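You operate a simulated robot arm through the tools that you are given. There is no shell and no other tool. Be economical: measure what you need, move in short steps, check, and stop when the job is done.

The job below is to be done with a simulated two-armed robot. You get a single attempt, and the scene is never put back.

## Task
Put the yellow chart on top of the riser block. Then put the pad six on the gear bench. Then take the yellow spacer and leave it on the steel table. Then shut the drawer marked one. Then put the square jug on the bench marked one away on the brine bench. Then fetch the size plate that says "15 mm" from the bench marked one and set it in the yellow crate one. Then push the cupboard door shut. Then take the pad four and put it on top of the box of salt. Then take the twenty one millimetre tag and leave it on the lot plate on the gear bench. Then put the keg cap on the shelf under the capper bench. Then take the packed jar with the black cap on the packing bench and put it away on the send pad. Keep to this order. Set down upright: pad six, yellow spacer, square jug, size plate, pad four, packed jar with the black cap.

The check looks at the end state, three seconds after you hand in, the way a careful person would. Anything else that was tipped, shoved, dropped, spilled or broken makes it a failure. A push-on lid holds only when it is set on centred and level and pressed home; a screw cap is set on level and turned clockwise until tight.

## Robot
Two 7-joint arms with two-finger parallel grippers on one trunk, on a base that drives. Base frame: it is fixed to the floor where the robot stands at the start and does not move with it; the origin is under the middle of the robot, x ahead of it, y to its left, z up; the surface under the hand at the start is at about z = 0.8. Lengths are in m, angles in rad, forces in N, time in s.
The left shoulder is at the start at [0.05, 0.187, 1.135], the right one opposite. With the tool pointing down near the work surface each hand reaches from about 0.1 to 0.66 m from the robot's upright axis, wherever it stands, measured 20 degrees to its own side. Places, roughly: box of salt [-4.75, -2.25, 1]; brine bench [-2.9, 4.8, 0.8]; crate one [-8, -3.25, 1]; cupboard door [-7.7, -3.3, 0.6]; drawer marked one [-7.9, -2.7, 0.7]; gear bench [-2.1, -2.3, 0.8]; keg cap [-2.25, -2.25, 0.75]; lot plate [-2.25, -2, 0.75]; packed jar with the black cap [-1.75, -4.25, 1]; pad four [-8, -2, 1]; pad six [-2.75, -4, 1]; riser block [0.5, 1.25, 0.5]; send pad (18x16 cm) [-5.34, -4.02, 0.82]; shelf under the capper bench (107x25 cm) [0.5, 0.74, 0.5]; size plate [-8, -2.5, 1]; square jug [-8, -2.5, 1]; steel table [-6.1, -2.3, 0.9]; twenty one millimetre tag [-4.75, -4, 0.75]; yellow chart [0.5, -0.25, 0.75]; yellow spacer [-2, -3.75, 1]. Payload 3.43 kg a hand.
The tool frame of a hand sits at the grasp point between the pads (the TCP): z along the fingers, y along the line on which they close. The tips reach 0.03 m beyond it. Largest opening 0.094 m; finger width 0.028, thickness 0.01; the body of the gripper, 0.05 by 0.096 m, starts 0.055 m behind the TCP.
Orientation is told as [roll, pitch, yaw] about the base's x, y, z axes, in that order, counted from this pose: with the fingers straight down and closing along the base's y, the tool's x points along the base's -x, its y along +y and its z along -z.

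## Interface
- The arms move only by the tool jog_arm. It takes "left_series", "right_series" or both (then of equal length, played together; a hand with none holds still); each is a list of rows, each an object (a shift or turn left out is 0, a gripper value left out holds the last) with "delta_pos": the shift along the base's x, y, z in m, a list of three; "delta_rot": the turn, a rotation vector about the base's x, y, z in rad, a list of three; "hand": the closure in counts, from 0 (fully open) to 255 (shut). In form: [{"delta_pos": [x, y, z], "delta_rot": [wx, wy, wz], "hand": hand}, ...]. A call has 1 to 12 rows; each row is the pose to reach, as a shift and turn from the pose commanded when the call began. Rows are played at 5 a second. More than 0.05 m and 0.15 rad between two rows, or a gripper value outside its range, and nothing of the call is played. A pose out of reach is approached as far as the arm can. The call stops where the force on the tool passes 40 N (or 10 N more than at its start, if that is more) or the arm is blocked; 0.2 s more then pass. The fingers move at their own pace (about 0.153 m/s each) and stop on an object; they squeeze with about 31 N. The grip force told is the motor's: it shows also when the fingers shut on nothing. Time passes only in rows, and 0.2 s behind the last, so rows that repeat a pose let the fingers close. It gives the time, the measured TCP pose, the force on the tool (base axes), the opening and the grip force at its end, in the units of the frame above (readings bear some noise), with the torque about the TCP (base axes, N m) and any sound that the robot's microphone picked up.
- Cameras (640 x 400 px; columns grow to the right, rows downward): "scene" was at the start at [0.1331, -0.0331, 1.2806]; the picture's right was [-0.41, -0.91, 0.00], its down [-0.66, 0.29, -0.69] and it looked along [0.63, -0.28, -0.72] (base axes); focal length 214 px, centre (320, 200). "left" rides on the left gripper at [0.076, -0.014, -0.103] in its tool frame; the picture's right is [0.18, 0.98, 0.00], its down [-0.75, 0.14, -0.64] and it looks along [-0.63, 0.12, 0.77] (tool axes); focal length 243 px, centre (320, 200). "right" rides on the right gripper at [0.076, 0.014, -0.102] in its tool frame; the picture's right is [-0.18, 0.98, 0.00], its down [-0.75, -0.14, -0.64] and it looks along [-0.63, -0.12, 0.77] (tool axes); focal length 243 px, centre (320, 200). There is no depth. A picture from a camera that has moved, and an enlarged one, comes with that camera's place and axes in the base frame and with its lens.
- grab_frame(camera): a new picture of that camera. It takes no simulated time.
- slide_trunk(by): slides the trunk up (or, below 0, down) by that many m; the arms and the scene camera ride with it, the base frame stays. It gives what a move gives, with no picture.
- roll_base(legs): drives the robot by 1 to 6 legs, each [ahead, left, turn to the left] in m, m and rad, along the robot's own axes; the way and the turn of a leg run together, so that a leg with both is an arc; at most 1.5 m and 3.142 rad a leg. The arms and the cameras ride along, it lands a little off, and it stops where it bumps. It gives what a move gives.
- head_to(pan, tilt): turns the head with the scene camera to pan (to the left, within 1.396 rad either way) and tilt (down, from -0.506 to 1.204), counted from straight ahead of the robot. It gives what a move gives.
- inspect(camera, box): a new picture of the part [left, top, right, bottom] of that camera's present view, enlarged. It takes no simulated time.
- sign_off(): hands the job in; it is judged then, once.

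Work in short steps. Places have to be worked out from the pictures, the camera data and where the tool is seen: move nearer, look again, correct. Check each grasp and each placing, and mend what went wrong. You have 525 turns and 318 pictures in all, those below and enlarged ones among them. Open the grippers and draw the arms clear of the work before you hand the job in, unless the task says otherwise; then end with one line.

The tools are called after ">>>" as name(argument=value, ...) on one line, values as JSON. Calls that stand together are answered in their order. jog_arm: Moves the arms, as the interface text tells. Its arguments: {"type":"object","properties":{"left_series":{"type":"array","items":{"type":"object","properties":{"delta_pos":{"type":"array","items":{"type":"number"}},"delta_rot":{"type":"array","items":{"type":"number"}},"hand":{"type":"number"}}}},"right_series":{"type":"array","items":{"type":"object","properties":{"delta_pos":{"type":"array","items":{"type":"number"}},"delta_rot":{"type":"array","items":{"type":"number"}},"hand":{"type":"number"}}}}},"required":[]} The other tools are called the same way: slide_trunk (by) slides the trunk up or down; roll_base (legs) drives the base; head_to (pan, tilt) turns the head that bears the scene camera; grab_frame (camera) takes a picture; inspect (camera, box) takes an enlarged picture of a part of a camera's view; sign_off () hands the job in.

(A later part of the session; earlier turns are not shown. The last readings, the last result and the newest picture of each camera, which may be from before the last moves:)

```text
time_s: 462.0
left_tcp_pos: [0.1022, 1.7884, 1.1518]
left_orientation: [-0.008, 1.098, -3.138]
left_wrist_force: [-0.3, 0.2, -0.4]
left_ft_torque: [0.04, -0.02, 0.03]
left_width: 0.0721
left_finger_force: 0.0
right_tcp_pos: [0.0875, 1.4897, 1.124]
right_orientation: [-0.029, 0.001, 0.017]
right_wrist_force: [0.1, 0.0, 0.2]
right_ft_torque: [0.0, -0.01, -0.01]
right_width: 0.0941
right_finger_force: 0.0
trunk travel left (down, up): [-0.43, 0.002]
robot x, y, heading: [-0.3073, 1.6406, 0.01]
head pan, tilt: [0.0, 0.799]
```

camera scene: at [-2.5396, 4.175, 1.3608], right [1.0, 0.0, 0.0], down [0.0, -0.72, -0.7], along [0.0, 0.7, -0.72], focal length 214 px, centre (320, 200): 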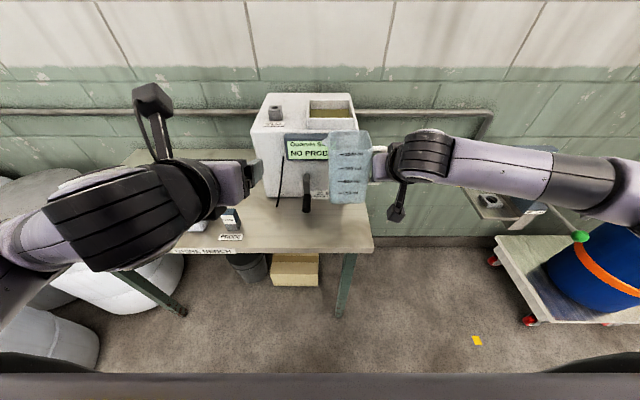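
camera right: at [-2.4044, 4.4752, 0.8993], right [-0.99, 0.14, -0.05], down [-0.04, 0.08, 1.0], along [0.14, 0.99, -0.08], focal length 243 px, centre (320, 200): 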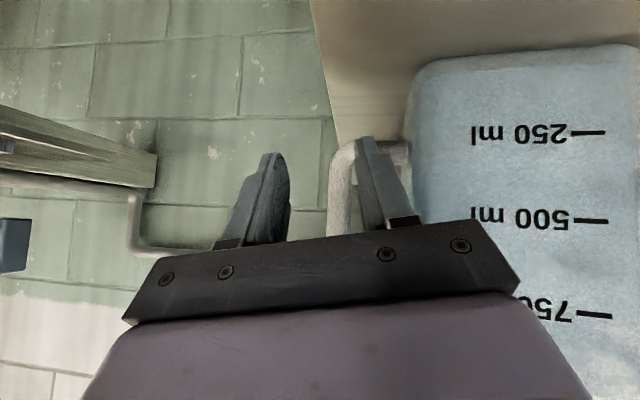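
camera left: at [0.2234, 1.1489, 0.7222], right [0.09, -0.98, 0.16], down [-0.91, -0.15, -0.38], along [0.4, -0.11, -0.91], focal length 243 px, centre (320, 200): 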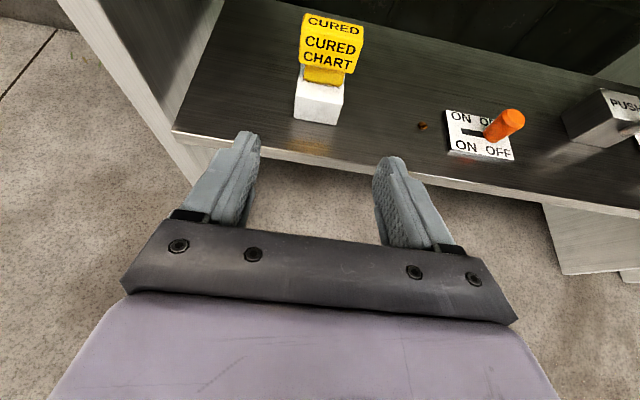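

Position as planned. I strafe right past the panel, back off, turn around, and drive down the corridor.

>>> roll_base(legs=[[0, -1.45, 0], [0, -1.45, 0], [-0.75, 0, 0], [0, 0, 1.56], [0, 0, 1.57]])

>>> head_to(pan=0.0, tilt=0.35)

>>> grab_frame(camera="scene")

```text
time_s: 497.9
left_tcp_pos: [-1.43, -1.3152, 1.1523]
left_orientation: [-0.007, 1.099, -0.029]
left_wrist_force: [-0.2, 0.7, -0.1]
left_ft_torque: [0.0, 0.01, 0.03]
left_width: 0.0717
left_finger_force: 0.0
right_tcp_pos: [-1.405, -1.0192, 1.124]
right_orientation: [-0.03, 0.002, 3.128]
right_wrist_force: [0.3, -0.5, 0.1]
right_ft_torque: [0.06, -0.03, 0.0]
right_width: 0.0941
right_finger_force: 0.0
trunk travel left (down, up): [-0.43, 0.002]
robot x, y, heading: [-1.0185, -1.1865, 3.114]
head pan, tilt: [0.0, 0.799]
```

```text
time_s: 498.8
left_tcp_pos: [-1.4298, -1.3143, 1.1524]
left_orientation: [-0.006, 1.096, -0.029]
left_wrist_force: [0.0, 0.2, -0.3]
left_ft_torque: [0.0, 0.01, 0.03]
left_width: 0.0719
left_finger_force: 0.1
right_tcp_pos: [-1.4058, -1.0179, 1.1248]
right_orientation: [-0.028, 0.0, 3.128]
right_wrist_force: [0.3, 1.1, -0.3]
right_ft_torque: [-0.02, 0.04, 0.0]
right_width: 0.094
right_finger_force: 0.0
trunk travel left (down, up): [-0.43, 0.002]
robot x, y, heading: [-1.0178, -1.188, 3.112]
head pan, tilt: [0.0, 0.351]
```

```text
182 pictures are left
camera scene: at [-1.1684, -1.1792, 1.4004], right [0.03, 1.0, 0.0], down [0.34, -0.01, -0.94], along [-0.94, 0.02, -0.34], focal length 214 px, centre (320, 200)
```

scene: 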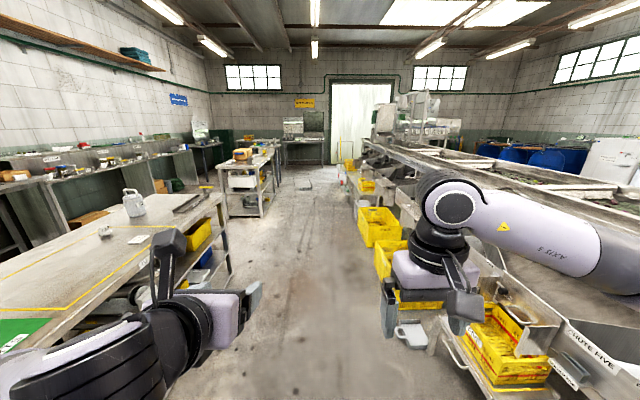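

I correct toward y≈-1.33 and drive 5.7 m west.

>>> roll_base(legs=[[0.2, 0.14, 0.03], [1.45, 0, 0], [1.45, 0, 0], [1.45, 0, 0], [1.25, 0, 0]])

>>> grab_frame(camera="scene")

```text
time_s: 526.9
left_tcp_pos: [-7.2031, -1.7513, 1.1521]
left_orientation: [-0.007, 1.097, 0.033]
left_wrist_force: [0.1, -0.2, 0.6]
left_ft_torque: [0.01, 0.0, 0.01]
left_width: 0.072
left_finger_force: 0.0
right_tcp_pos: [-7.1967, -1.4543, 1.1249]
right_orientation: [-0.027, 0.0, -3.094]
right_wrist_force: [-0.6, 0.9, 0.0]
right_ft_torque: [0.01, -0.01, 0.0]
right_width: 0.094
right_finger_force: 0.1
trunk travel left (down, up): [-0.43, 0.002]
robot x, y, heading: [-6.7999, -1.5973, -3.105]
head pan, tilt: [0.0, 0.351]
```

```text
181 pictures are left
camera scene: at [-6.9499, -1.6002, 1.4005], right [-0.03, 1.0, 0.0], down [0.34, 0.01, -0.94], along [-0.94, -0.03, -0.34], focal length 214 px, centre (320, 200)
```

scene: 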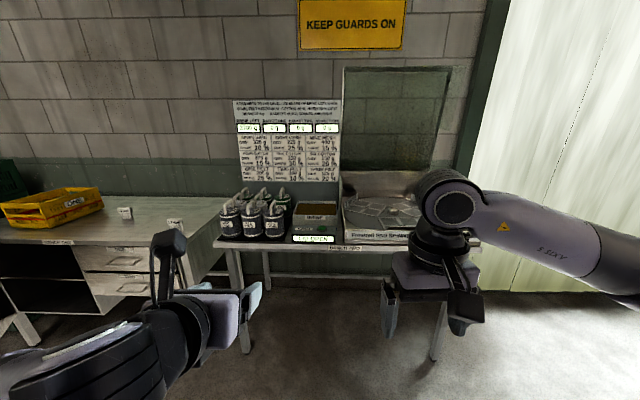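

Bench one is to the left. I strafe left 1.1 with a small heading fix.

>>> roll_base(legs=[[0.05, 0, -0.036], [0, 1.1, 0], [0.3, 0, 0]])

>>> head_to(pan=0.1, tilt=0.5)

>>> grab_frame(camera="scene")

```text
time_s: 538.7
left_tcp_pos: [-7.5554, -2.7992, 1.1526]
left_orientation: [-0.008, 1.097, -0.004]
left_wrist_force: [-0.3, -0.5, -0.3]
left_ft_torque: [0.0, -0.01, 0.04]
left_width: 0.072
left_finger_force: 0.1
right_tcp_pos: [-7.5374, -2.5007, 1.1248]
right_orientation: [-0.029, 0.0, -3.132]
right_wrist_force: [0.4, -0.1, 0.8]
right_ft_torque: [0.04, 0.05, -0.03]
right_width: 0.0942
right_finger_force: 0.2
trunk travel left (down, up): [-0.43, 0.002]
robot x, y, heading: [-7.1434, -2.6574, 3.144]
head pan, tilt: [0.0, 0.351]
```

```text
time_s: 539.4
left_tcp_pos: [-7.5551, -2.7987, 1.1528]
left_orientation: [-0.006, 1.098, -0.003]
left_wrist_force: [-0.7, 0.3, 0.0]
left_ft_torque: [0.02, -0.03, -0.02]
left_width: 0.0718
left_finger_force: 0.1
right_tcp_pos: [-7.5377, -2.5002, 1.1243]
right_orientation: [-0.027, -0.002, -3.13]
right_wrist_force: [-1.2, 0.0, 0.2]
right_ft_torque: [-0.02, -0.01, -0.01]
right_width: 0.0939
right_finger_force: 0.0
trunk travel left (down, up): [-0.43, 0.002]
robot x, y, heading: [-7.1448, -2.6597, 3.148]
head pan, tilt: [0.099, 0.499]
```

```text
180 pictures are left
camera scene: at [-7.2939, -2.6644, 1.3869], right [-0.1, 1.0, 0.0], down [0.48, 0.05, -0.88], along [-0.87, -0.09, -0.48], focal length 214 px, centre (320, 200)
```

scene: 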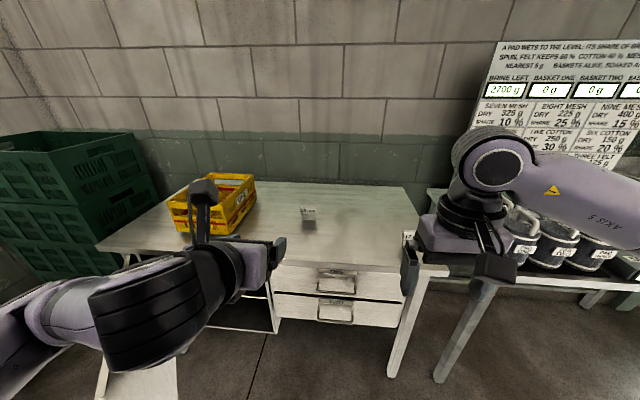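

The plate is at about (-8.04, -2.79) and the crate near (-8.08, -3.24). The open cupboard door limits where I can stand, so I look at it.

>>> head_to(pan=0.9, tilt=0.9)

>>> grab_frame(camera="scene")

>>> grab_frame(camera="left")

```text
time_s: 540.5
left_tcp_pos: [-7.5549, -2.7962, 1.1529]
left_orientation: [-0.009, 1.098, -0.005]
left_wrist_force: [0.0, -1.0, -0.1]
left_ft_torque: [0.01, 0.0, -0.01]
left_width: 0.0718
left_finger_force: 0.0
right_tcp_pos: [-7.5375, -2.5003, 1.1257]
right_orientation: [-0.027, 0.001, -3.132]
right_wrist_force: [-0.9, 0.5, -0.1]
right_ft_torque: [0.0, -0.02, -0.01]
right_width: 0.0942
right_finger_force: 0.0
trunk travel left (down, up): [-0.43, 0.002]
robot x, y, heading: [-7.146, -2.6558, 3.141]
head pan, tilt: [0.901, 0.901]
```

```text
179 pictures are left
camera scene: at [-7.2504, -2.7146, 1.353], right [-0.78, 0.62, 0.0], down [0.49, 0.61, -0.62], along [-0.39, -0.49, -0.78], focal length 214 px, centre (320, 200)
```

scene: 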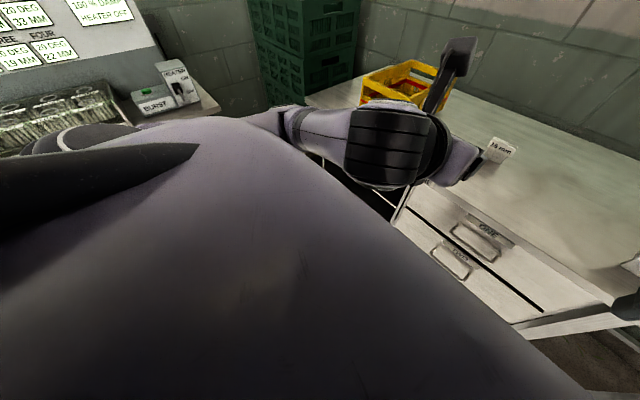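

```text
178 pictures are left
camera left: at [-7.498, -2.8119, 1.2664], right [-0.09, 0.98, 0.16], down [0.91, 0.14, -0.38], along [-0.4, 0.11, -0.91], focal length 243 px, centre (320, 200)
```

left: 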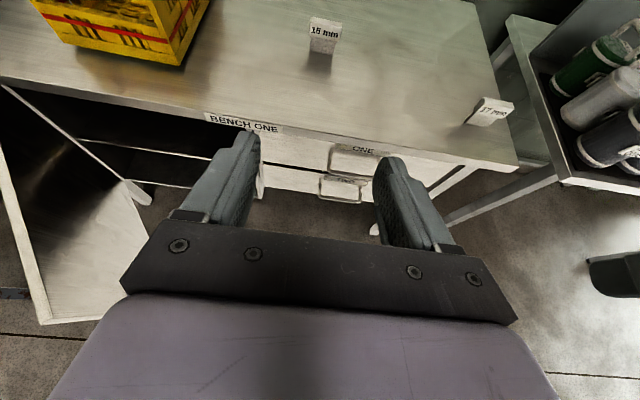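

The door's free edge is around (-7.44, -3.15). With the robot at y≈-2.87 the left hand can just reach the crate. I look closely at the plate and the crate.

>>> head_to(pan=0.3, tilt=0.5)

>>> roll_base(legs=[[0.25, -0.06, 0]])

>>> grab_frame(camera="left")

>>> grab_frame(camera="scene")

```text
time_s: 541.5
left_tcp_pos: [-7.5542, -2.7984, 1.1519]
left_orientation: [-0.007, 1.097, -0.005]
left_wrist_force: [0.1, 0.1, 0.5]
left_ft_torque: [0.02, 0.0, 0.01]
left_width: 0.0722
left_finger_force: 0.1
right_tcp_pos: [-7.5372, -2.5005, 1.1252]
right_orientation: [-0.027, -0.001, -3.13]
right_wrist_force: [0.8, 0.3, 0.5]
right_ft_torque: [0.0, 0.0, -0.01]
right_width: 0.0938
right_finger_force: 0.0
trunk travel left (down, up): [-0.43, 0.002]
robot x, y, heading: [-7.144, -2.657, 3.147]
head pan, tilt: [0.3, 0.499]
```

```text
time_s: 543.4
left_tcp_pos: [-7.8068, -2.7363, 1.1512]
left_orientation: [-0.008, 1.096, -0.004]
left_wrist_force: [-0.3, 0.1, -0.3]
left_ft_torque: [-0.02, 0.0, -0.02]
left_width: 0.0717
left_finger_force: 0.0
right_tcp_pos: [-7.7888, -2.4391, 1.1244]
right_orientation: [-0.028, 0.001, -3.132]
right_wrist_force: [-0.5, 0.0, -0.6]
right_ft_torque: [-0.03, -0.01, 0.01]
right_width: 0.0939
right_finger_force: 0.0
trunk travel left (down, up): [-0.43, 0.002]
robot x, y, heading: [-7.3963, -2.5975, 3.141]
head pan, tilt: [0.3, 0.499]
```

```text
177 pictures are left
camera left: at [-7.7494, -2.7511, 1.2662], right [-0.09, 0.98, 0.16], down [0.91, 0.14, -0.38], along [-0.39, 0.11, -0.91], focal length 243 px, centre (320, 200)
```

left: 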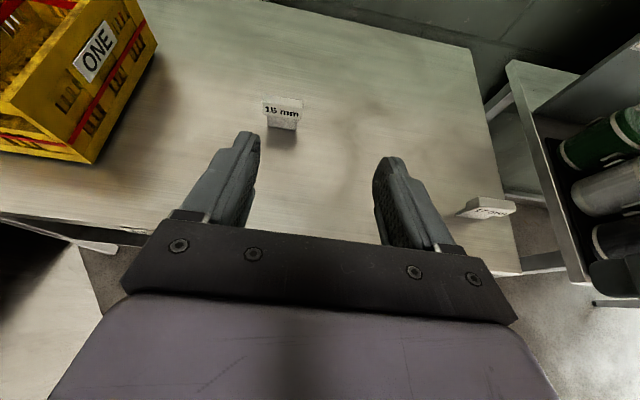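

```text
176 pictures are left
camera scene: at [-7.5418, -2.6216, 1.3867], right [-0.3, 0.96, 0.0], down [0.46, 0.14, -0.88], along [-0.84, -0.26, -0.48], focal length 214 px, centre (320, 200)
```

scene: 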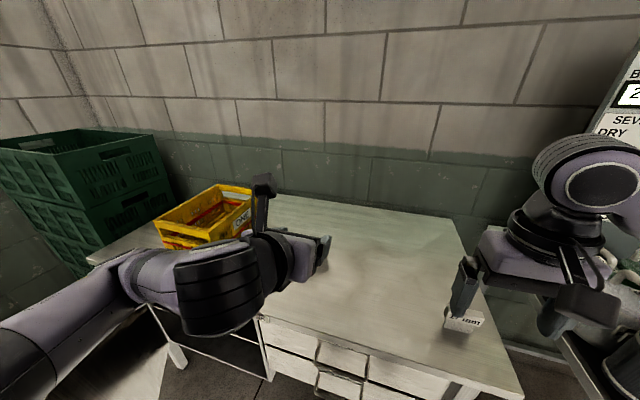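

>>> inspect(camera="left", box=[230, 70, 350, 160])

>>> inspect(camera="scene", box=[140, 170, 280, 260])

```text
4.44 times, centred on (290, 115) of left
camera zoom: at [-7.7494, -2.7511, 1.2662], right [-0.09, 0.98, 0.16], down [0.91, 0.14, -0.38], along [-0.39, 0.11, -0.91], focal length 1078 px, centre (453, 578)
```

zoom: 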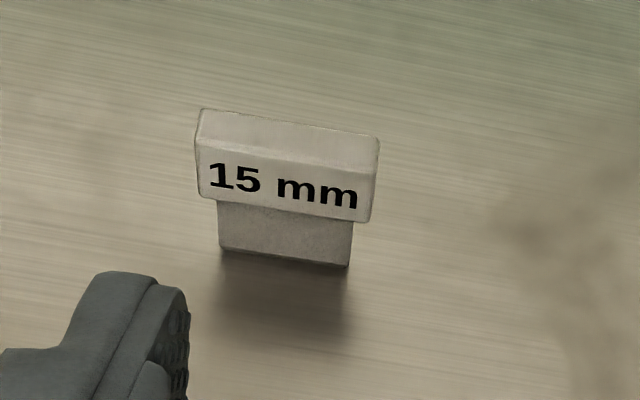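

```text
4.44 times, centred on (210, 215) of scene
camera zoom: at [-7.5418, -2.6216, 1.3867], right [-0.3, 0.96, 0.0], down [0.46, 0.14, -0.88], along [-0.84, -0.26, -0.48], focal length 953 px, centre (809, 133)
```

zoom: 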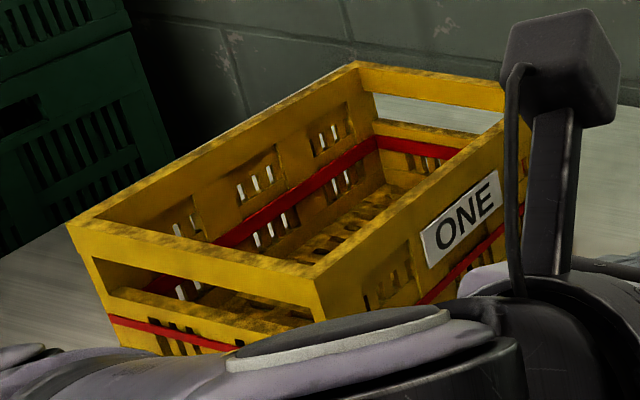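

The plate (head 7.5×2.5 cm, z 0.887–0.917) stands at (-8.083, -2.794); the crate's inside is roughly x −7.97…−8.24, y −3.32…−3.14. I roll closer and bring the left hand nearly vertical above the plate.

>>> roll_base(legs=[[0.08, 0, 0]])

>>> jog_arm(left_series=[{"delta_pos": [0, -0.01, 0.02], "delta_rot": [0, -0.15, 0], "hand": 0}, {"delta_pos": [-0.01, -0.02, 0.03], "delta_rot": [0, -0.3, 0]}, {"delta_pos": [-0.03, -0.03, 0.03], "delta_rot": [0, -0.45, 0]}, {"delta_pos": [-0.06, -0.04, 0.02], "delta_rot": [0, -0.6, 0]}, {"delta_pos": [-0.1, -0.05, 0.0], "delta_rot": [0, -0.75, 0]}, {"delta_pos": [-0.13, -0.056, -0.03], "delta_rot": [0, -0.8, 0]}, {"delta_pos": [-0.155, -0.056, -0.07], "delta_rot": [0, -0.8, 0]}, {"delta_pos": [-0.165, -0.056, -0.11], "delta_rot": [0, -0.8, 0]}])

>>> grab_frame(camera="left")

```text
time_s: 544.4
left_tcp_pos: [-7.8847, -2.7367, 1.1516]
left_orientation: [-0.007, 1.094, -0.003]
left_wrist_force: [-0.6, -0.2, -0.2]
left_ft_torque: [0.0, -0.02, 0.01]
left_width: 0.0721
left_finger_force: 0.1
right_tcp_pos: [-7.8667, -2.4396, 1.1241]
right_orientation: [-0.028, 0.001, -3.13]
right_wrist_force: [0.9, 0.3, 0.0]
right_ft_torque: [0.0, 0.0, 0.01]
right_width: 0.0938
right_finger_force: 0.0
trunk travel left (down, up): [-0.43, 0.002]
robot x, y, heading: [-7.4773, -2.5956, 3.14]
head pan, tilt: [0.3, 0.499]
```

```text
time_s: 546.2
left_tcp_pos: [-8.051, -2.7952, 1.0416]
left_orientation: [-0.004, 0.296, -0.002]
left_wrist_force: [-0.1, -0.1, -0.4]
left_ft_torque: [-0.02, 0.01, 0.0]
left_width: 0.0942
left_finger_force: 0.0
right_tcp_pos: [-7.8672, -2.4414, 1.1246]
right_orientation: [-0.027, -0.002, -3.129]
right_wrist_force: [-0.4, 0.3, 0.0]
right_ft_torque: [0.03, -0.02, -0.03]
right_width: 0.094
right_finger_force: 0.1
trunk travel left (down, up): [-0.43, 0.002]
robot x, y, heading: [-7.4739, -2.5932, 3.143]
head pan, tilt: [0.3, 0.499]
```

```text
173 pictures are left
camera left: at [-8.0925, -2.8095, 1.162], right [-0.18, 0.98, 0.05], down [0.91, 0.14, 0.39], along [0.38, 0.11, -0.92], focal length 243 px, centre (320, 200)
```

left: 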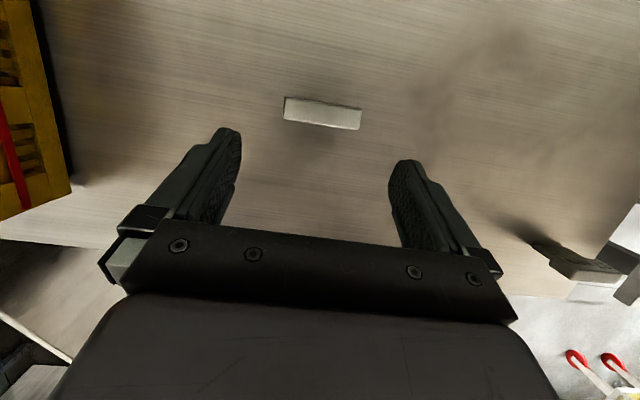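

The plate is centered between the fingers. I descend to grip its head.

>>> jog_arm(left_series=[{"delta_pos": [-0.015, 0.001, -0.04]}, {"delta_pos": [-0.025, 0.001, -0.08]}, {"delta_pos": [-0.031, 0.001, -0.11]}, {"delta_pos": [-0.032, 0.001, -0.135]}])

>>> grab_frame(camera="left")

>>> inspect(camera="scene", box=[200, 140, 400, 290])

```text
time_s: 547.2
left_tcp_pos: [-8.0804, -2.7918, 0.9082]
left_orientation: [-0.003, 0.299, -0.003]
left_wrist_force: [0.3, 0.1, -0.3]
left_ft_torque: [0.01, 0.0, 0.0]
left_width: 0.0941
left_finger_force: 0.0
right_tcp_pos: [-7.867, -2.44, 1.1258]
right_orientation: [-0.026, 0.0, -3.131]
right_wrist_force: [-0.3, -0.4, 0.2]
right_ft_torque: [-0.01, 0.0, 0.0]
right_width: 0.0939
right_finger_force: 0.0
trunk travel left (down, up): [-0.43, 0.002]
robot x, y, heading: [-7.4786, -2.5973, 3.14]
head pan, tilt: [0.3, 0.499]
```

```text
172 pictures are left
camera left: at [-8.1238, -2.8059, 1.0271], right [-0.17, 0.98, 0.05], down [0.91, 0.14, 0.39], along [0.38, 0.11, -0.92], focal length 243 px, centre (320, 200)
```

left: 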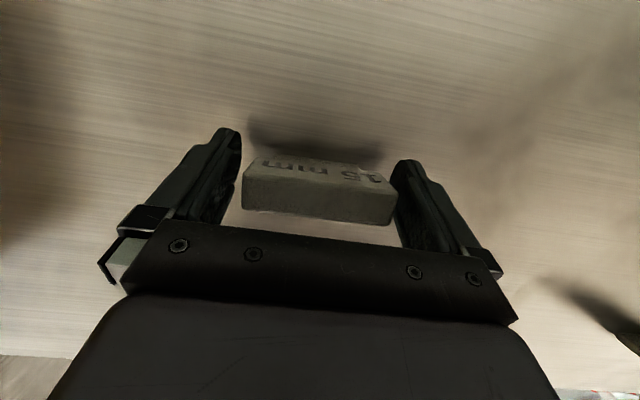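

```text
2.67 times, centred on (300, 215) of scene
camera zoom: at [-7.6197, -2.6215, 1.3868], right [-0.29, 0.96, 0.0], down [0.46, 0.14, -0.88], along [-0.84, -0.26, -0.48], focal length 572 px, centre (373, 160)
```

zoom: 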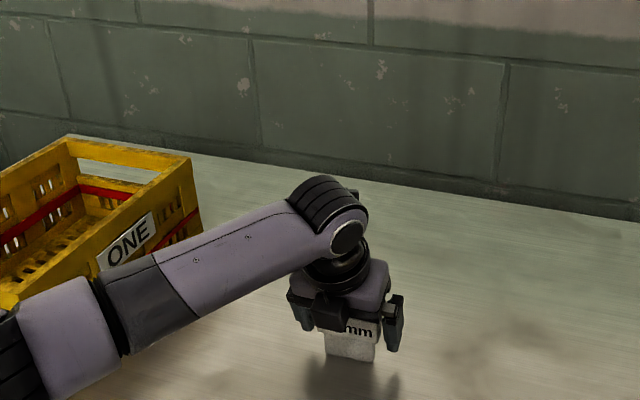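

Head is between the pads. Close and lift.

>>> jog_arm(left_series=[{"hand": 255}, {"hand": 255}, {"hand": 255}, {"delta_pos": [0, 0, 0.03], "hand": 255}, {"delta_pos": [0, 0, 0.07], "hand": 255}, {"delta_pos": [0, 0, 0.11], "hand": 255}, {"delta_pos": [0, 0, 0.15], "hand": 255}])

>>> grab_frame(camera="left")

>>> inspect(camera="scene", box=[200, 100, 400, 250])

```text
time_s: 548.8
left_tcp_pos: [-8.0805, -2.7917, 1.0599]
left_orientation: [-0.005, 0.297, -0.003]
left_wrist_force: [-0.7, -0.2, -0.2]
left_ft_torque: [0.02, 0.01, 0.02]
left_width: 0.0777
left_finger_force: 30.6
right_tcp_pos: [-7.8678, -2.4378, 1.1236]
right_orientation: [-0.028, 0.0, -3.132]
right_wrist_force: [-0.2, -0.1, 0.2]
right_ft_torque: [0.0, 0.0, 0.0]
right_width: 0.0941
right_finger_force: 0.1
trunk travel left (down, up): [-0.43, 0.002]
robot x, y, heading: [-7.4761, -2.5914, 3.143]
head pan, tilt: [0.3, 0.499]
```

```text
170 pictures are left
camera left: at [-8.1233, -2.8059, 1.1803], right [-0.18, 0.98, 0.05], down [0.91, 0.14, 0.39], along [0.38, 0.11, -0.92], focal length 243 px, centre (320, 200)
```

left: 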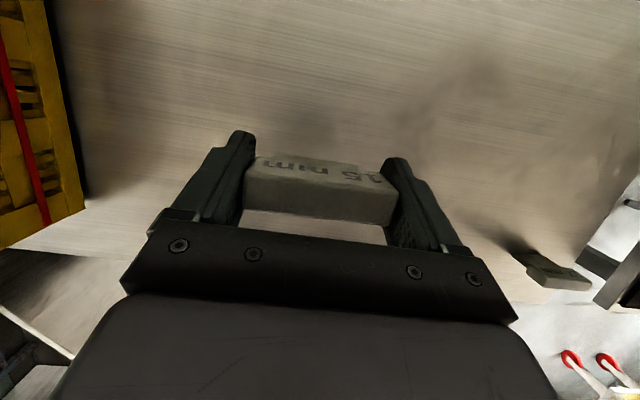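

```text
2.67 times, centred on (300, 175) of scene
camera zoom: at [-7.6193, -2.6214, 1.3868], right [-0.29, 0.96, 0.0], down [0.46, 0.14, -0.88], along [-0.84, -0.26, -0.48], focal length 572 px, centre (373, 267)
```

zoom: 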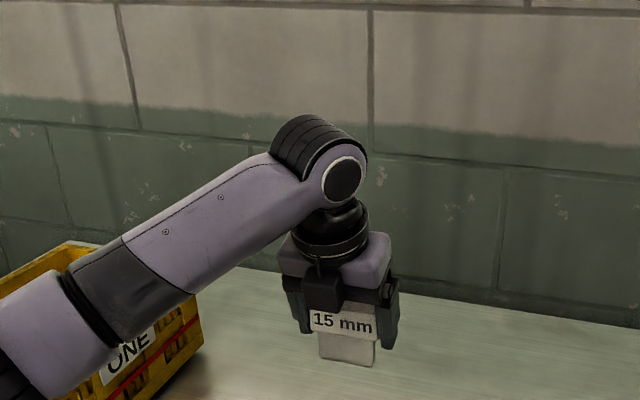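

The plate is held upright. I raise it and strafe left 0.27 toward the crate.

>>> jog_arm(left_series=[{"delta_pos": [0.02, 0, 0.03]}, {"delta_pos": [0.04, 0, 0.06]}, {"delta_pos": [0.05, 0, 0.09]}])

>>> roll_base(legs=[[0, 0.27, 0]])

>>> grab_frame(camera="scene")

>>> grab_frame(camera="left")

```text
time_s: 549.6
left_tcp_pos: [-8.0304, -2.7925, 1.1498]
left_orientation: [-0.002, 0.299, -0.001]
left_wrist_force: [0.5, 0.9, -0.3]
left_ft_torque: [-0.01, 0.0, 0.02]
left_width: 0.0775
left_finger_force: 31.3
right_tcp_pos: [-7.8672, -2.4396, 1.1249]
right_orientation: [-0.027, -0.002, -3.131]
right_wrist_force: [0.5, -0.1, 0.1]
right_ft_torque: [-0.02, 0.0, 0.0]
right_width: 0.0939
right_finger_force: 0.1
trunk travel left (down, up): [-0.43, 0.002]
robot x, y, heading: [-7.4739, -2.5941, 3.139]
head pan, tilt: [0.3, 0.499]
```

```text
time_s: 552.5
left_tcp_pos: [-8.0282, -3.0606, 1.1489]
left_orientation: [-0.004, 0.296, 0.004]
left_wrist_force: [0.0, 0.1, -0.8]
left_ft_torque: [-0.03, 0.0, 0.0]
left_width: 0.0776
left_finger_force: 31.3
right_tcp_pos: [-7.8676, -2.7075, 1.1247]
right_orientation: [-0.027, 0.0, -3.125]
right_wrist_force: [0.4, -0.9, -0.2]
right_ft_torque: [0.03, -0.01, -0.01]
right_width: 0.094
right_finger_force: 0.0
trunk travel left (down, up): [-0.43, 0.002]
robot x, y, heading: [-7.472, -2.8621, -3.138]
head pan, tilt: [0.3, 0.499]
```

```text
168 pictures are left
camera scene: at [-7.6191, -2.8888, 1.3868], right [-0.3, 0.95, 0.0], down [0.46, 0.14, -0.88], along [-0.84, -0.26, -0.48], focal length 214 px, centre (320, 200)
```

scene: 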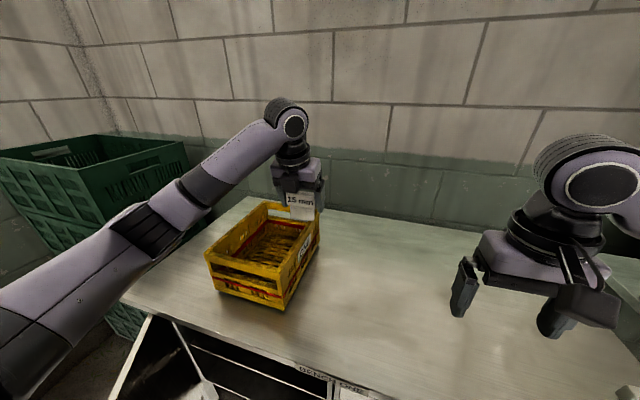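

```text
167 pictures are left
camera left: at [-8.0722, -3.0756, 1.2685], right [-0.18, 0.98, 0.05], down [0.91, 0.15, 0.39], along [0.38, 0.12, -0.92], focal length 243 px, centre (320, 200)
```

left: 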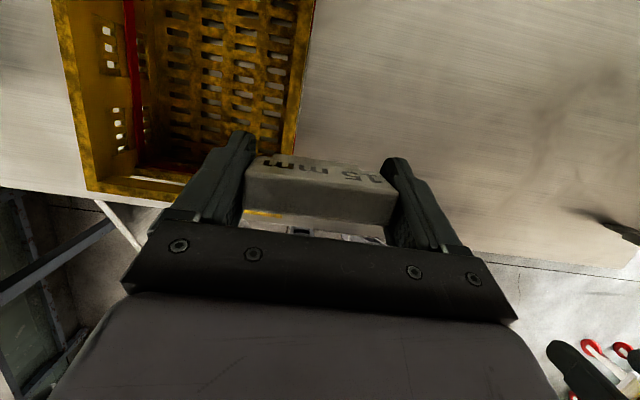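

The crate's interior center is around (-8.09, -3.205). I move over it at height.

>>> jog_arm(left_series=[{"delta_pos": [0, -0.045, 0]}, {"delta_pos": [-0.005, -0.09, 0]}, {"delta_pos": [-0.01, -0.13, 0]}, {"delta_pos": [-0.015, -0.145, -0.03]}, {"delta_pos": [-0.015, -0.145, -0.07]}])

>>> grab_frame(camera="left")

>>> inspect(camera="scene", box=[170, 130, 350, 310])

```text
time_s: 553.8
left_tcp_pos: [-8.0487, -3.2076, 1.0786]
left_orientation: [-0.004, 0.297, 0.002]
left_wrist_force: [0.1, 0.8, 0.0]
left_ft_torque: [0.01, 0.01, -0.02]
left_width: 0.0773
left_finger_force: 30.4
right_tcp_pos: [-7.8674, -2.709, 1.1243]
right_orientation: [-0.03, -0.001, -3.126]
right_wrist_force: [-0.3, -0.9, 0.3]
right_ft_torque: [0.0, 0.0, 0.02]
right_width: 0.0938
right_finger_force: 0.1
trunk travel left (down, up): [-0.43, 0.002]
robot x, y, heading: [-7.4776, -2.8648, -3.14]
head pan, tilt: [0.3, 0.499]
```

```text
166 pictures are left
camera left: at [-8.0908, -3.2215, 1.1992], right [-0.18, 0.98, 0.05], down [0.91, 0.15, 0.39], along [0.38, 0.12, -0.92], focal length 243 px, centre (320, 200)
```

left: 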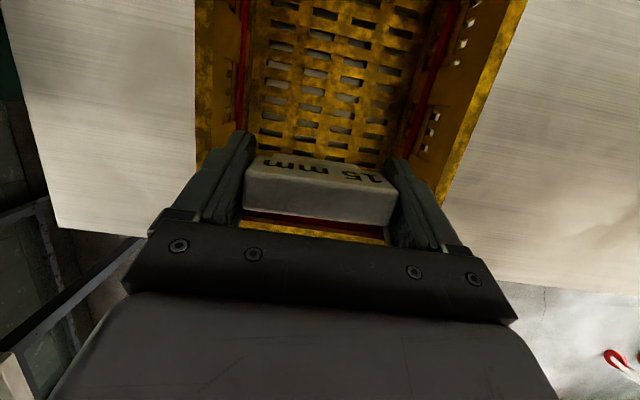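

```text
2.22 times, centred on (260, 220) of scene
camera zoom: at [-7.6193, -2.8889, 1.3868], right [-0.3, 0.95, 0.0], down [0.46, 0.14, -0.88], along [-0.84, -0.26, -0.48], focal length 477 px, centre (453, 156)
```

zoom: 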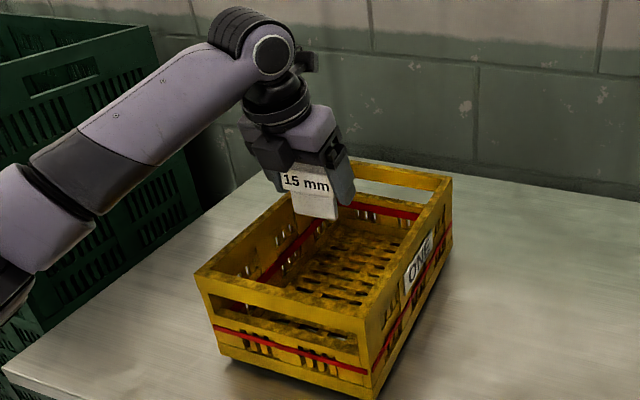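

I shift slightly (y +0.018, x −0.02) to center and lower into the crate until contact.

>>> jog_arm(left_series=[{"delta_pos": [-0.01, 0.01, -0.02]}, {"delta_pos": [-0.02, 0.018, -0.05]}, {"delta_pos": [-0.02, 0.018, -0.085]}, {"delta_pos": [-0.02, 0.018, -0.115]}, {"delta_pos": [-0.02, 0.018, -0.13]}, {"delta_pos": [-0.02, 0.018, -0.14]}, {"delta_pos": [-0.02, 0.018, -0.147]}])

>>> inspect(camera="scene", box=[170, 130, 350, 310])

>>> grab_frame(camera="left")

```text
time_s: 555.4
left_tcp_pos: [-8.0652, -3.1878, 0.9322]
left_orientation: [-0.005, 0.296, 0.005]
left_wrist_force: [0.5, 0.1, -1.4]
left_ft_torque: [0.0, -0.02, -0.01]
left_width: 0.0773
left_finger_force: 30.6
right_tcp_pos: [-7.8674, -2.7081, 1.1251]
right_orientation: [-0.028, 0.0, -3.125]
right_wrist_force: [-0.1, 0.4, 0.5]
right_ft_torque: [-0.03, 0.02, 0.01]
right_width: 0.0941
right_finger_force: 0.0
trunk travel left (down, up): [-0.43, 0.002]
robot x, y, heading: [-7.4758, -2.8603, -3.137]
head pan, tilt: [0.3, 0.499]
```

```text
2.22 times, centred on (260, 220) of scene
camera zoom: at [-7.6191, -2.8886, 1.3868], right [-0.3, 0.95, 0.0], down [0.46, 0.14, -0.88], along [-0.84, -0.26, -0.48], focal length 477 px, centre (453, 156)
```

zoom: 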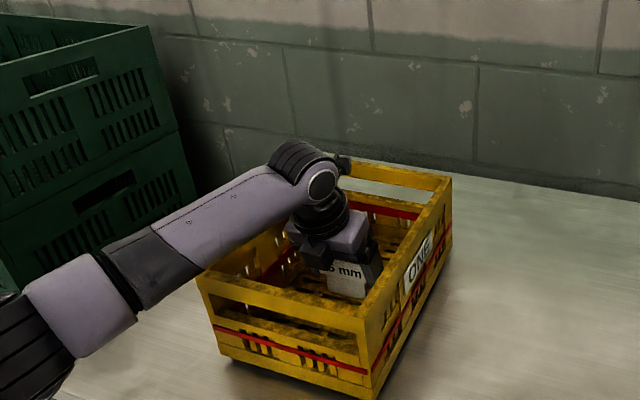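

```text
163 pictures are left
camera left: at [-8.1076, -3.202, 1.0511], right [-0.18, 0.98, 0.05], down [0.91, 0.15, 0.39], along [0.38, 0.12, -0.92], focal length 243 px, centre (320, 200)
```

left: 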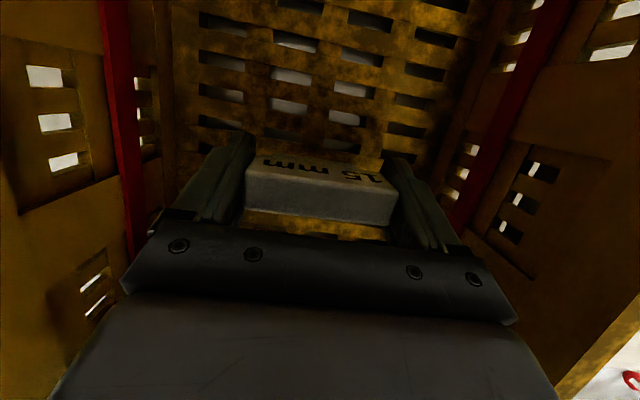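

No contact yet; I keep lowering in 4 mm steps.

>>> jog_arm(left_series=[{"delta_pos": [0, 0, -0.004]}, {"delta_pos": [0, 0, -0.008]}, {"delta_pos": [0, 0, -0.012]}, {"delta_pos": [0, 0, -0.016]}])

```text
time_s: 556.4
left_tcp_pos: [-8.066, -3.1875, 0.9216]
left_orientation: [-0.004, 0.31, 0.003]
left_wrist_force: [0.5, -1.7, 26.3]
left_ft_torque: [0.09, -0.09, 0.07]
left_width: 0.0783
left_finger_force: 31.1
right_tcp_pos: [-7.8656, -2.7068, 1.1252]
right_orientation: [-0.026, -0.004, -3.126]
right_wrist_force: [-0.3, -0.1, 0.2]
right_ft_torque: [0.02, -0.01, 0.02]
right_width: 0.0941
right_finger_force: 0.0
trunk travel left (down, up): [-0.43, 0.002]
robot x, y, heading: [-7.4737, -2.862, -3.137]
head pan, tilt: [0.3, 0.499]
```

Contact at 0.92. I ease off 3 mm, open and rise.

>>> jog_arm(left_series=[{"delta_pos": [0, 0, 0.003]}, {"delta_pos": [0, 0, 0.003], "hand": 20}, {"delta_pos": [0, 0, 0.003], "hand": 10}, {"delta_pos": [0, 0, 0.04], "hand": 10}, {"delta_pos": [0, 0, 0.08], "hand": 10}, {"delta_pos": [0, 0, 0.12], "hand": 10}, {"delta_pos": [0, 0.0, 0.16], "hand": 10}, {"delta_pos": [0.02, 0.03, 0.19], "hand": 10}])

>>> grab_frame(camera="left")

>>> inspect(camera="scene", box=[170, 130, 350, 310])

```text
time_s: 558.1
left_tcp_pos: [-8.0459, -3.1552, 1.1076]
left_orientation: [-0.004, 0.297, 0.004]
left_wrist_force: [0.4, 0.2, 0.9]
left_ft_torque: [0.01, -0.04, 0.0]
left_width: 0.0902
left_finger_force: 0.0
right_tcp_pos: [-7.868, -2.7066, 1.1249]
right_orientation: [-0.026, -0.002, -3.128]
right_wrist_force: [-0.5, -0.6, 0.0]
right_ft_torque: [0.02, 0.0, -0.01]
right_width: 0.0939
right_finger_force: 0.1
trunk travel left (down, up): [-0.43, 0.002]
robot x, y, heading: [-7.4776, -2.8599, -3.14]
head pan, tilt: [0.3, 0.499]
```

```text
162 pictures are left
camera left: at [-8.0879, -3.17, 1.2276], right [-0.18, 0.98, 0.05], down [0.91, 0.15, 0.39], along [0.38, 0.12, -0.92], focal length 243 px, centre (320, 200)
```

left: 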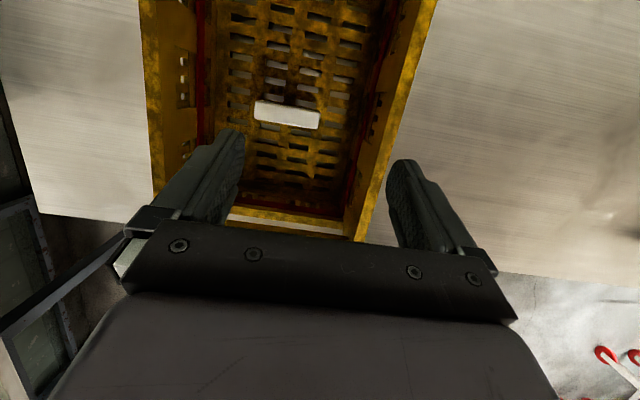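

```text
2.22 times, centred on (260, 220) of scene
camera zoom: at [-7.6186, -2.8878, 1.3869], right [-0.3, 0.95, 0.0], down [0.46, 0.14, -0.88], along [-0.84, -0.26, -0.48], focal length 477 px, centre (453, 156)
```

zoom: 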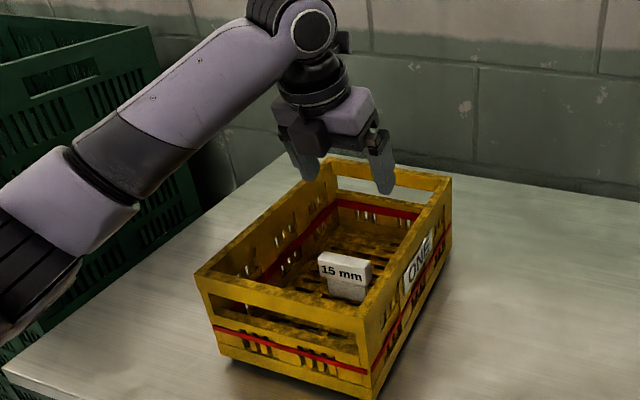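

The 15 mm plate stands upright in the crate. Next the cupboard door: I back away, and prepare the left hand as a forward-pointing pusher.

>>> roll_base(legs=[[-0.5, 0, 0], [0, 0.2, 0]])

>>> jog_arm(left_series=[{"delta_pos": [0.03, 0, 0], "delta_rot": [0, 0.15, 0], "hand": 255}, {"delta_pos": [0.06, 0, 0], "delta_rot": [0, 0.3, 0], "hand": 255}, {"delta_pos": [0.09, 0, 0], "delta_rot": [0, 0.45, 0], "hand": 255}, {"delta_pos": [0.12, 0, 0], "delta_rot": [0, 0.6, 0], "hand": 255}, {"delta_pos": [0.14, 0.02, 0], "delta_rot": [0, 0.75, 0], "hand": 255}, {"delta_pos": [0.16, 0.04, 0], "delta_rot": [0, 0.85, 0], "hand": 255}])

>>> head_to(pan=0.1, tilt=0.6)

>>> grab_frame(camera="scene")

>>> grab_frame(camera="left")

```text
time_s: 563.1
left_tcp_pos: [-7.5516, -3.3584, 1.1063]
left_orientation: [-0.004, 0.297, 0.004]
left_wrist_force: [-0.1, 0.1, 0.0]
left_ft_torque: [0.03, 0.0, -0.01]
left_width: 0.0904
left_finger_force: 0.0
right_tcp_pos: [-7.3718, -2.9097, 1.124]
right_orientation: [-0.028, 0.001, -3.128]
right_wrist_force: [-0.3, 0.5, -0.3]
right_ft_torque: [-0.04, -0.02, 0.04]
right_width: 0.0938
right_finger_force: 0.1
trunk travel left (down, up): [-0.43, 0.002]
robot x, y, heading: [-6.9828, -3.0642, -3.136]
head pan, tilt: [0.3, 0.499]
```

```text
time_s: 564.5
left_tcp_pos: [-7.4188, -3.3202, 1.1009]
left_orientation: [0.005, 1.148, 0.009]
left_wrist_force: [-0.1, 0.2, 0.7]
left_ft_torque: [0.03, -0.02, 0.01]
left_width: 0.0
left_finger_force: 31.4
left hand out of reach, approached as far as the arm can: row 6
right_tcp_pos: [-7.3723, -2.9086, 1.1232]
right_orientation: [-0.029, 0.0, -3.127]
right_wrist_force: [0.5, -0.1, -0.3]
right_ft_torque: [0.0, 0.02, -0.03]
right_width: 0.0936
right_finger_force: 0.1
trunk travel left (down, up): [-0.43, 0.002]
robot x, y, heading: [-6.9781, -3.0631, -3.135]
head pan, tilt: [0.3, 0.499]
```

```text
time_s: 565.2
left_tcp_pos: [-7.4203, -3.3208, 1.1011]
left_orientation: [0.001, 1.148, 0.005]
left_wrist_force: [-0.2, -0.6, 0.7]
left_ft_torque: [-0.03, 0.04, -0.03]
left_width: 0.0
left_finger_force: 30.6
right_tcp_pos: [-7.3727, -2.9108, 1.125]
right_orientation: [-0.028, 0.0, -3.128]
right_wrist_force: [0.6, -0.3, -0.5]
right_ft_torque: [0.04, -0.02, 0.02]
right_width: 0.0939
right_finger_force: 0.1
trunk travel left (down, up): [-0.43, 0.002]
robot x, y, heading: [-6.9822, -3.065, -3.137]
head pan, tilt: [0.099, 0.6]
```

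```text
160 pictures are left
camera scene: at [-7.125, -3.0727, 1.3778], right [-0.1, 0.99, 0.0], down [0.56, 0.06, -0.83], along [-0.82, -0.08, -0.56], focal length 214 px, centre (320, 200)
```

scene: 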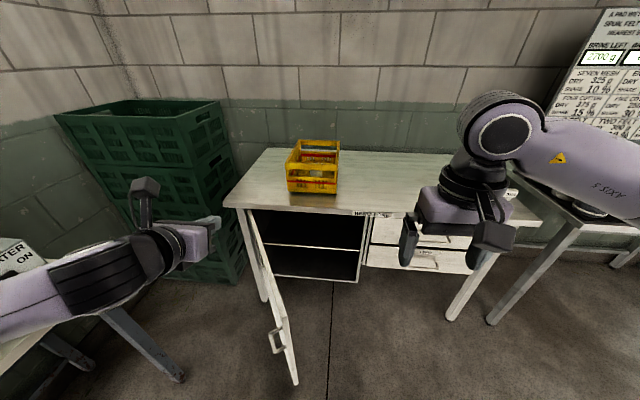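

```text
159 pictures are left
camera left: at [-7.357, -3.3351, 1.2117], right [-0.08, 0.98, 0.17], down [0.89, 0.15, -0.42], along [-0.44, 0.12, -0.89], focal length 243 px, centre (320, 200)
```

left: 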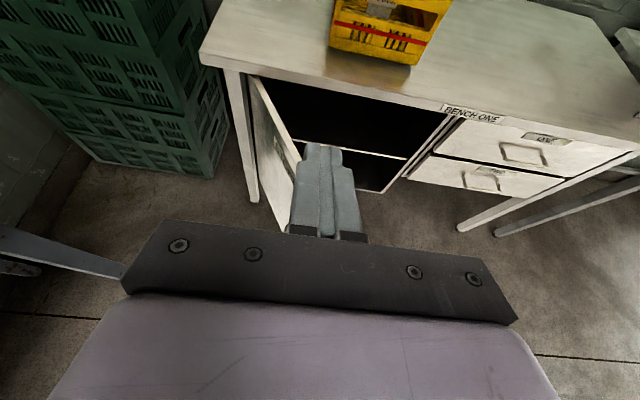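

The door's hinge is near (-7.84, -3.47), free edge (-7.41, -3.19). The left elbow would meet the side table if I lower here, so I shift right and back first, then lower the trunk.

>>> roll_base(legs=[[-0.13, -0.22, 0]])

>>> slide_trunk(by=-0.38)

>>> grab_frame(camera="scene")

```text
time_s: 567.7
left_tcp_pos: [-7.2905, -3.105, 1.1002]
left_orientation: [0.0, 1.146, 0.004]
left_wrist_force: [0.4, -0.4, 0.5]
left_ft_torque: [0.02, -0.01, -0.03]
left_width: 0.0001
left_finger_force: 31.3
right_tcp_pos: [-7.2435, -2.6945, 1.1233]
right_orientation: [-0.027, -0.002, -3.13]
right_wrist_force: [-0.4, -1.0, 0.1]
right_ft_torque: [-0.04, 0.0, -0.01]
right_width: 0.0941
right_finger_force: 0.0
trunk travel left (down, up): [-0.43, 0.002]
robot x, y, heading: [-6.8497, -2.8469, -3.135]
head pan, tilt: [0.099, 0.6]
```

```text
time_s: 571.4
left_tcp_pos: [-7.2904, -3.1057, 0.7204]
left_orientation: [-0.001, 1.148, 0.004]
left_wrist_force: [0.2, -0.2, -1.0]
left_ft_torque: [0.0, 0.05, 0.01]
left_width: 0.0
left_finger_force: 30.7
right_tcp_pos: [-7.2432, -2.6955, 0.7451]
right_orientation: [-0.027, 0.0, -3.129]
right_wrist_force: [-0.2, 0.1, 0.0]
right_ft_torque: [0.06, -0.01, 0.0]
right_width: 0.0941
right_finger_force: 0.0
trunk travel left (down, up): [-0.05, 0.382]
robot x, y, heading: [-6.8484, -2.8487, -3.137]
head pan, tilt: [0.099, 0.6]
```

```text
158 pictures are left
camera scene: at [-6.9962, -2.858, 0.9978], right [-0.1, 0.99, 0.0], down [0.56, 0.06, -0.83], along [-0.82, -0.08, -0.56], focal length 214 px, centre (320, 200)
```

scene: 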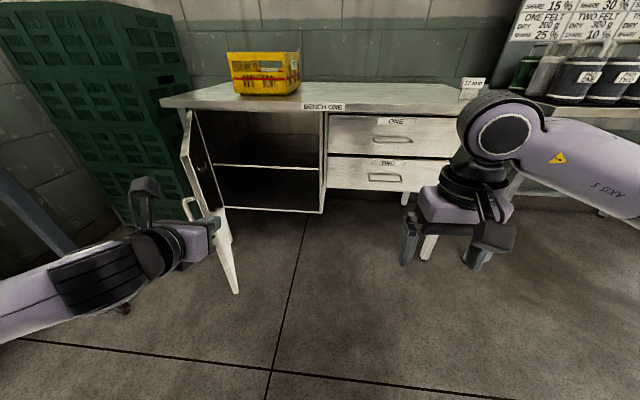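

The free edge is at (-7.45, -3.23). With the hand in front of it, I swing the hand left past the edge, then roll ahead to be on the outer side.

>>> jog_arm(left_series=[{"delta_pos": [0.01, -0.045, -0.01]}, {"delta_pos": [0.01, -0.09, -0.03]}, {"delta_pos": [0.01, -0.135, -0.05]}, {"delta_pos": [0.01, -0.18, -0.07]}, {"delta_pos": [0.01, -0.225, -0.08]}, {"delta_pos": [0.01, -0.265, -0.09]}])

>>> grab_frame(camera="scene")

>>> grab_frame(camera="left")

```text
time_s: 572.8
left_tcp_pos: [-7.2807, -3.3699, 0.6337]
left_orientation: [0.0, 1.146, 0.004]
left_wrist_force: [0.1, -0.5, 0.6]
left_ft_torque: [0.04, -0.01, 0.02]
left_width: 0.0
left_finger_force: 30.5
right_tcp_pos: [-7.2436, -2.6948, 0.7443]
right_orientation: [-0.029, -0.001, -3.129]
right_wrist_force: [0.7, -0.1, -0.1]
right_ft_torque: [-0.02, 0.03, 0.02]
right_width: 0.0939
right_finger_force: 0.0
trunk travel left (down, up): [-0.05, 0.382]
robot x, y, heading: [-6.8494, -2.8522, -3.141]
head pan, tilt: [0.099, 0.6]
```

```text
157 pictures are left
camera scene: at [-6.9963, -2.858, 0.9977], right [-0.1, 0.99, 0.0], down [0.56, 0.06, -0.83], along [-0.82, -0.08, -0.56], focal length 214 px, centre (320, 200)
```

scene: 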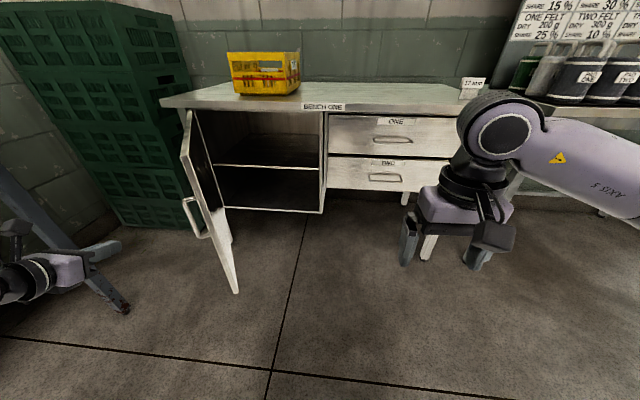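

```text
156 pictures are left
camera left: at [-7.2183, -3.3855, 0.7448], right [-0.08, 0.98, 0.17], down [0.9, 0.14, -0.42], along [-0.44, 0.12, -0.89], focal length 243 px, centre (320, 200)
```

left: 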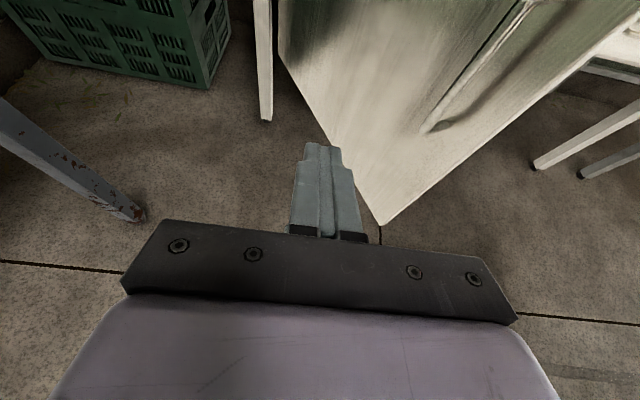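

I roll ahead 0.2 so the hand is alongside the door's outer face, then sweep right and forward.

>>> roll_base(legs=[[0.2, 0, 0]])

>>> jog_arm(left_series=[{"delta_pos": [-0.02, 0.02, 0]}, {"delta_pos": [-0.04, 0.05, 0]}, {"delta_pos": [-0.065, 0.08, 0]}, {"delta_pos": [-0.09, 0.11, 0]}, {"delta_pos": [-0.12, 0.135, 0]}, {"delta_pos": [-0.15, 0.155, 0]}])

>>> grab_frame(camera="scene")

```text
time_s: 574.4
left_tcp_pos: [-7.4795, -3.3704, 0.6336]
left_orientation: [0.0, 1.147, 0.003]
left_wrist_force: [-0.1, 0.4, 0.1]
left_ft_torque: [-0.02, -0.01, -0.02]
left_width: 0.0
left_finger_force: 31.0
right_tcp_pos: [-7.4413, -2.6953, 0.7444]
right_orientation: [-0.028, -0.001, -3.13]
right_wrist_force: [-0.8, 0.3, -0.4]
right_ft_torque: [0.03, -0.02, 0.04]
right_width: 0.0936
right_finger_force: 0.0
trunk travel left (down, up): [-0.05, 0.382]
robot x, y, heading: [-7.0502, -2.8486, -3.137]
head pan, tilt: [0.099, 0.6]
```

```text
time_s: 575.8
left_tcp_pos: [-7.6271, -3.2121, 0.6361]
left_orientation: [-0.001, 1.148, 0.002]
left_wrist_force: [0.0, -0.5, 1.1]
left_ft_torque: [-0.02, 0.01, -0.04]
left_width: 0.0
left_finger_force: 31.1
right_tcp_pos: [-7.441, -2.6945, 0.7444]
right_orientation: [-0.029, -0.002, -3.131]
right_wrist_force: [0.1, -0.1, -0.1]
right_ft_torque: [-0.02, 0.03, -0.04]
right_width: 0.0941
right_finger_force: 0.1
trunk travel left (down, up): [-0.05, 0.382]
robot x, y, heading: [-7.051, -2.8454, -3.142]
head pan, tilt: [0.099, 0.6]
```

```text
155 pictures are left
camera scene: at [-7.1939, -2.858, 0.9978], right [-0.1, 0.99, 0.0], down [0.56, 0.06, -0.83], along [-0.82, -0.08, -0.56], focal length 214 px, centre (320, 200)
```

scene: 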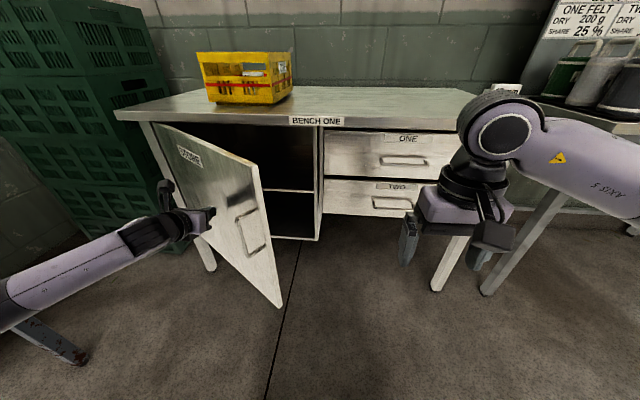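

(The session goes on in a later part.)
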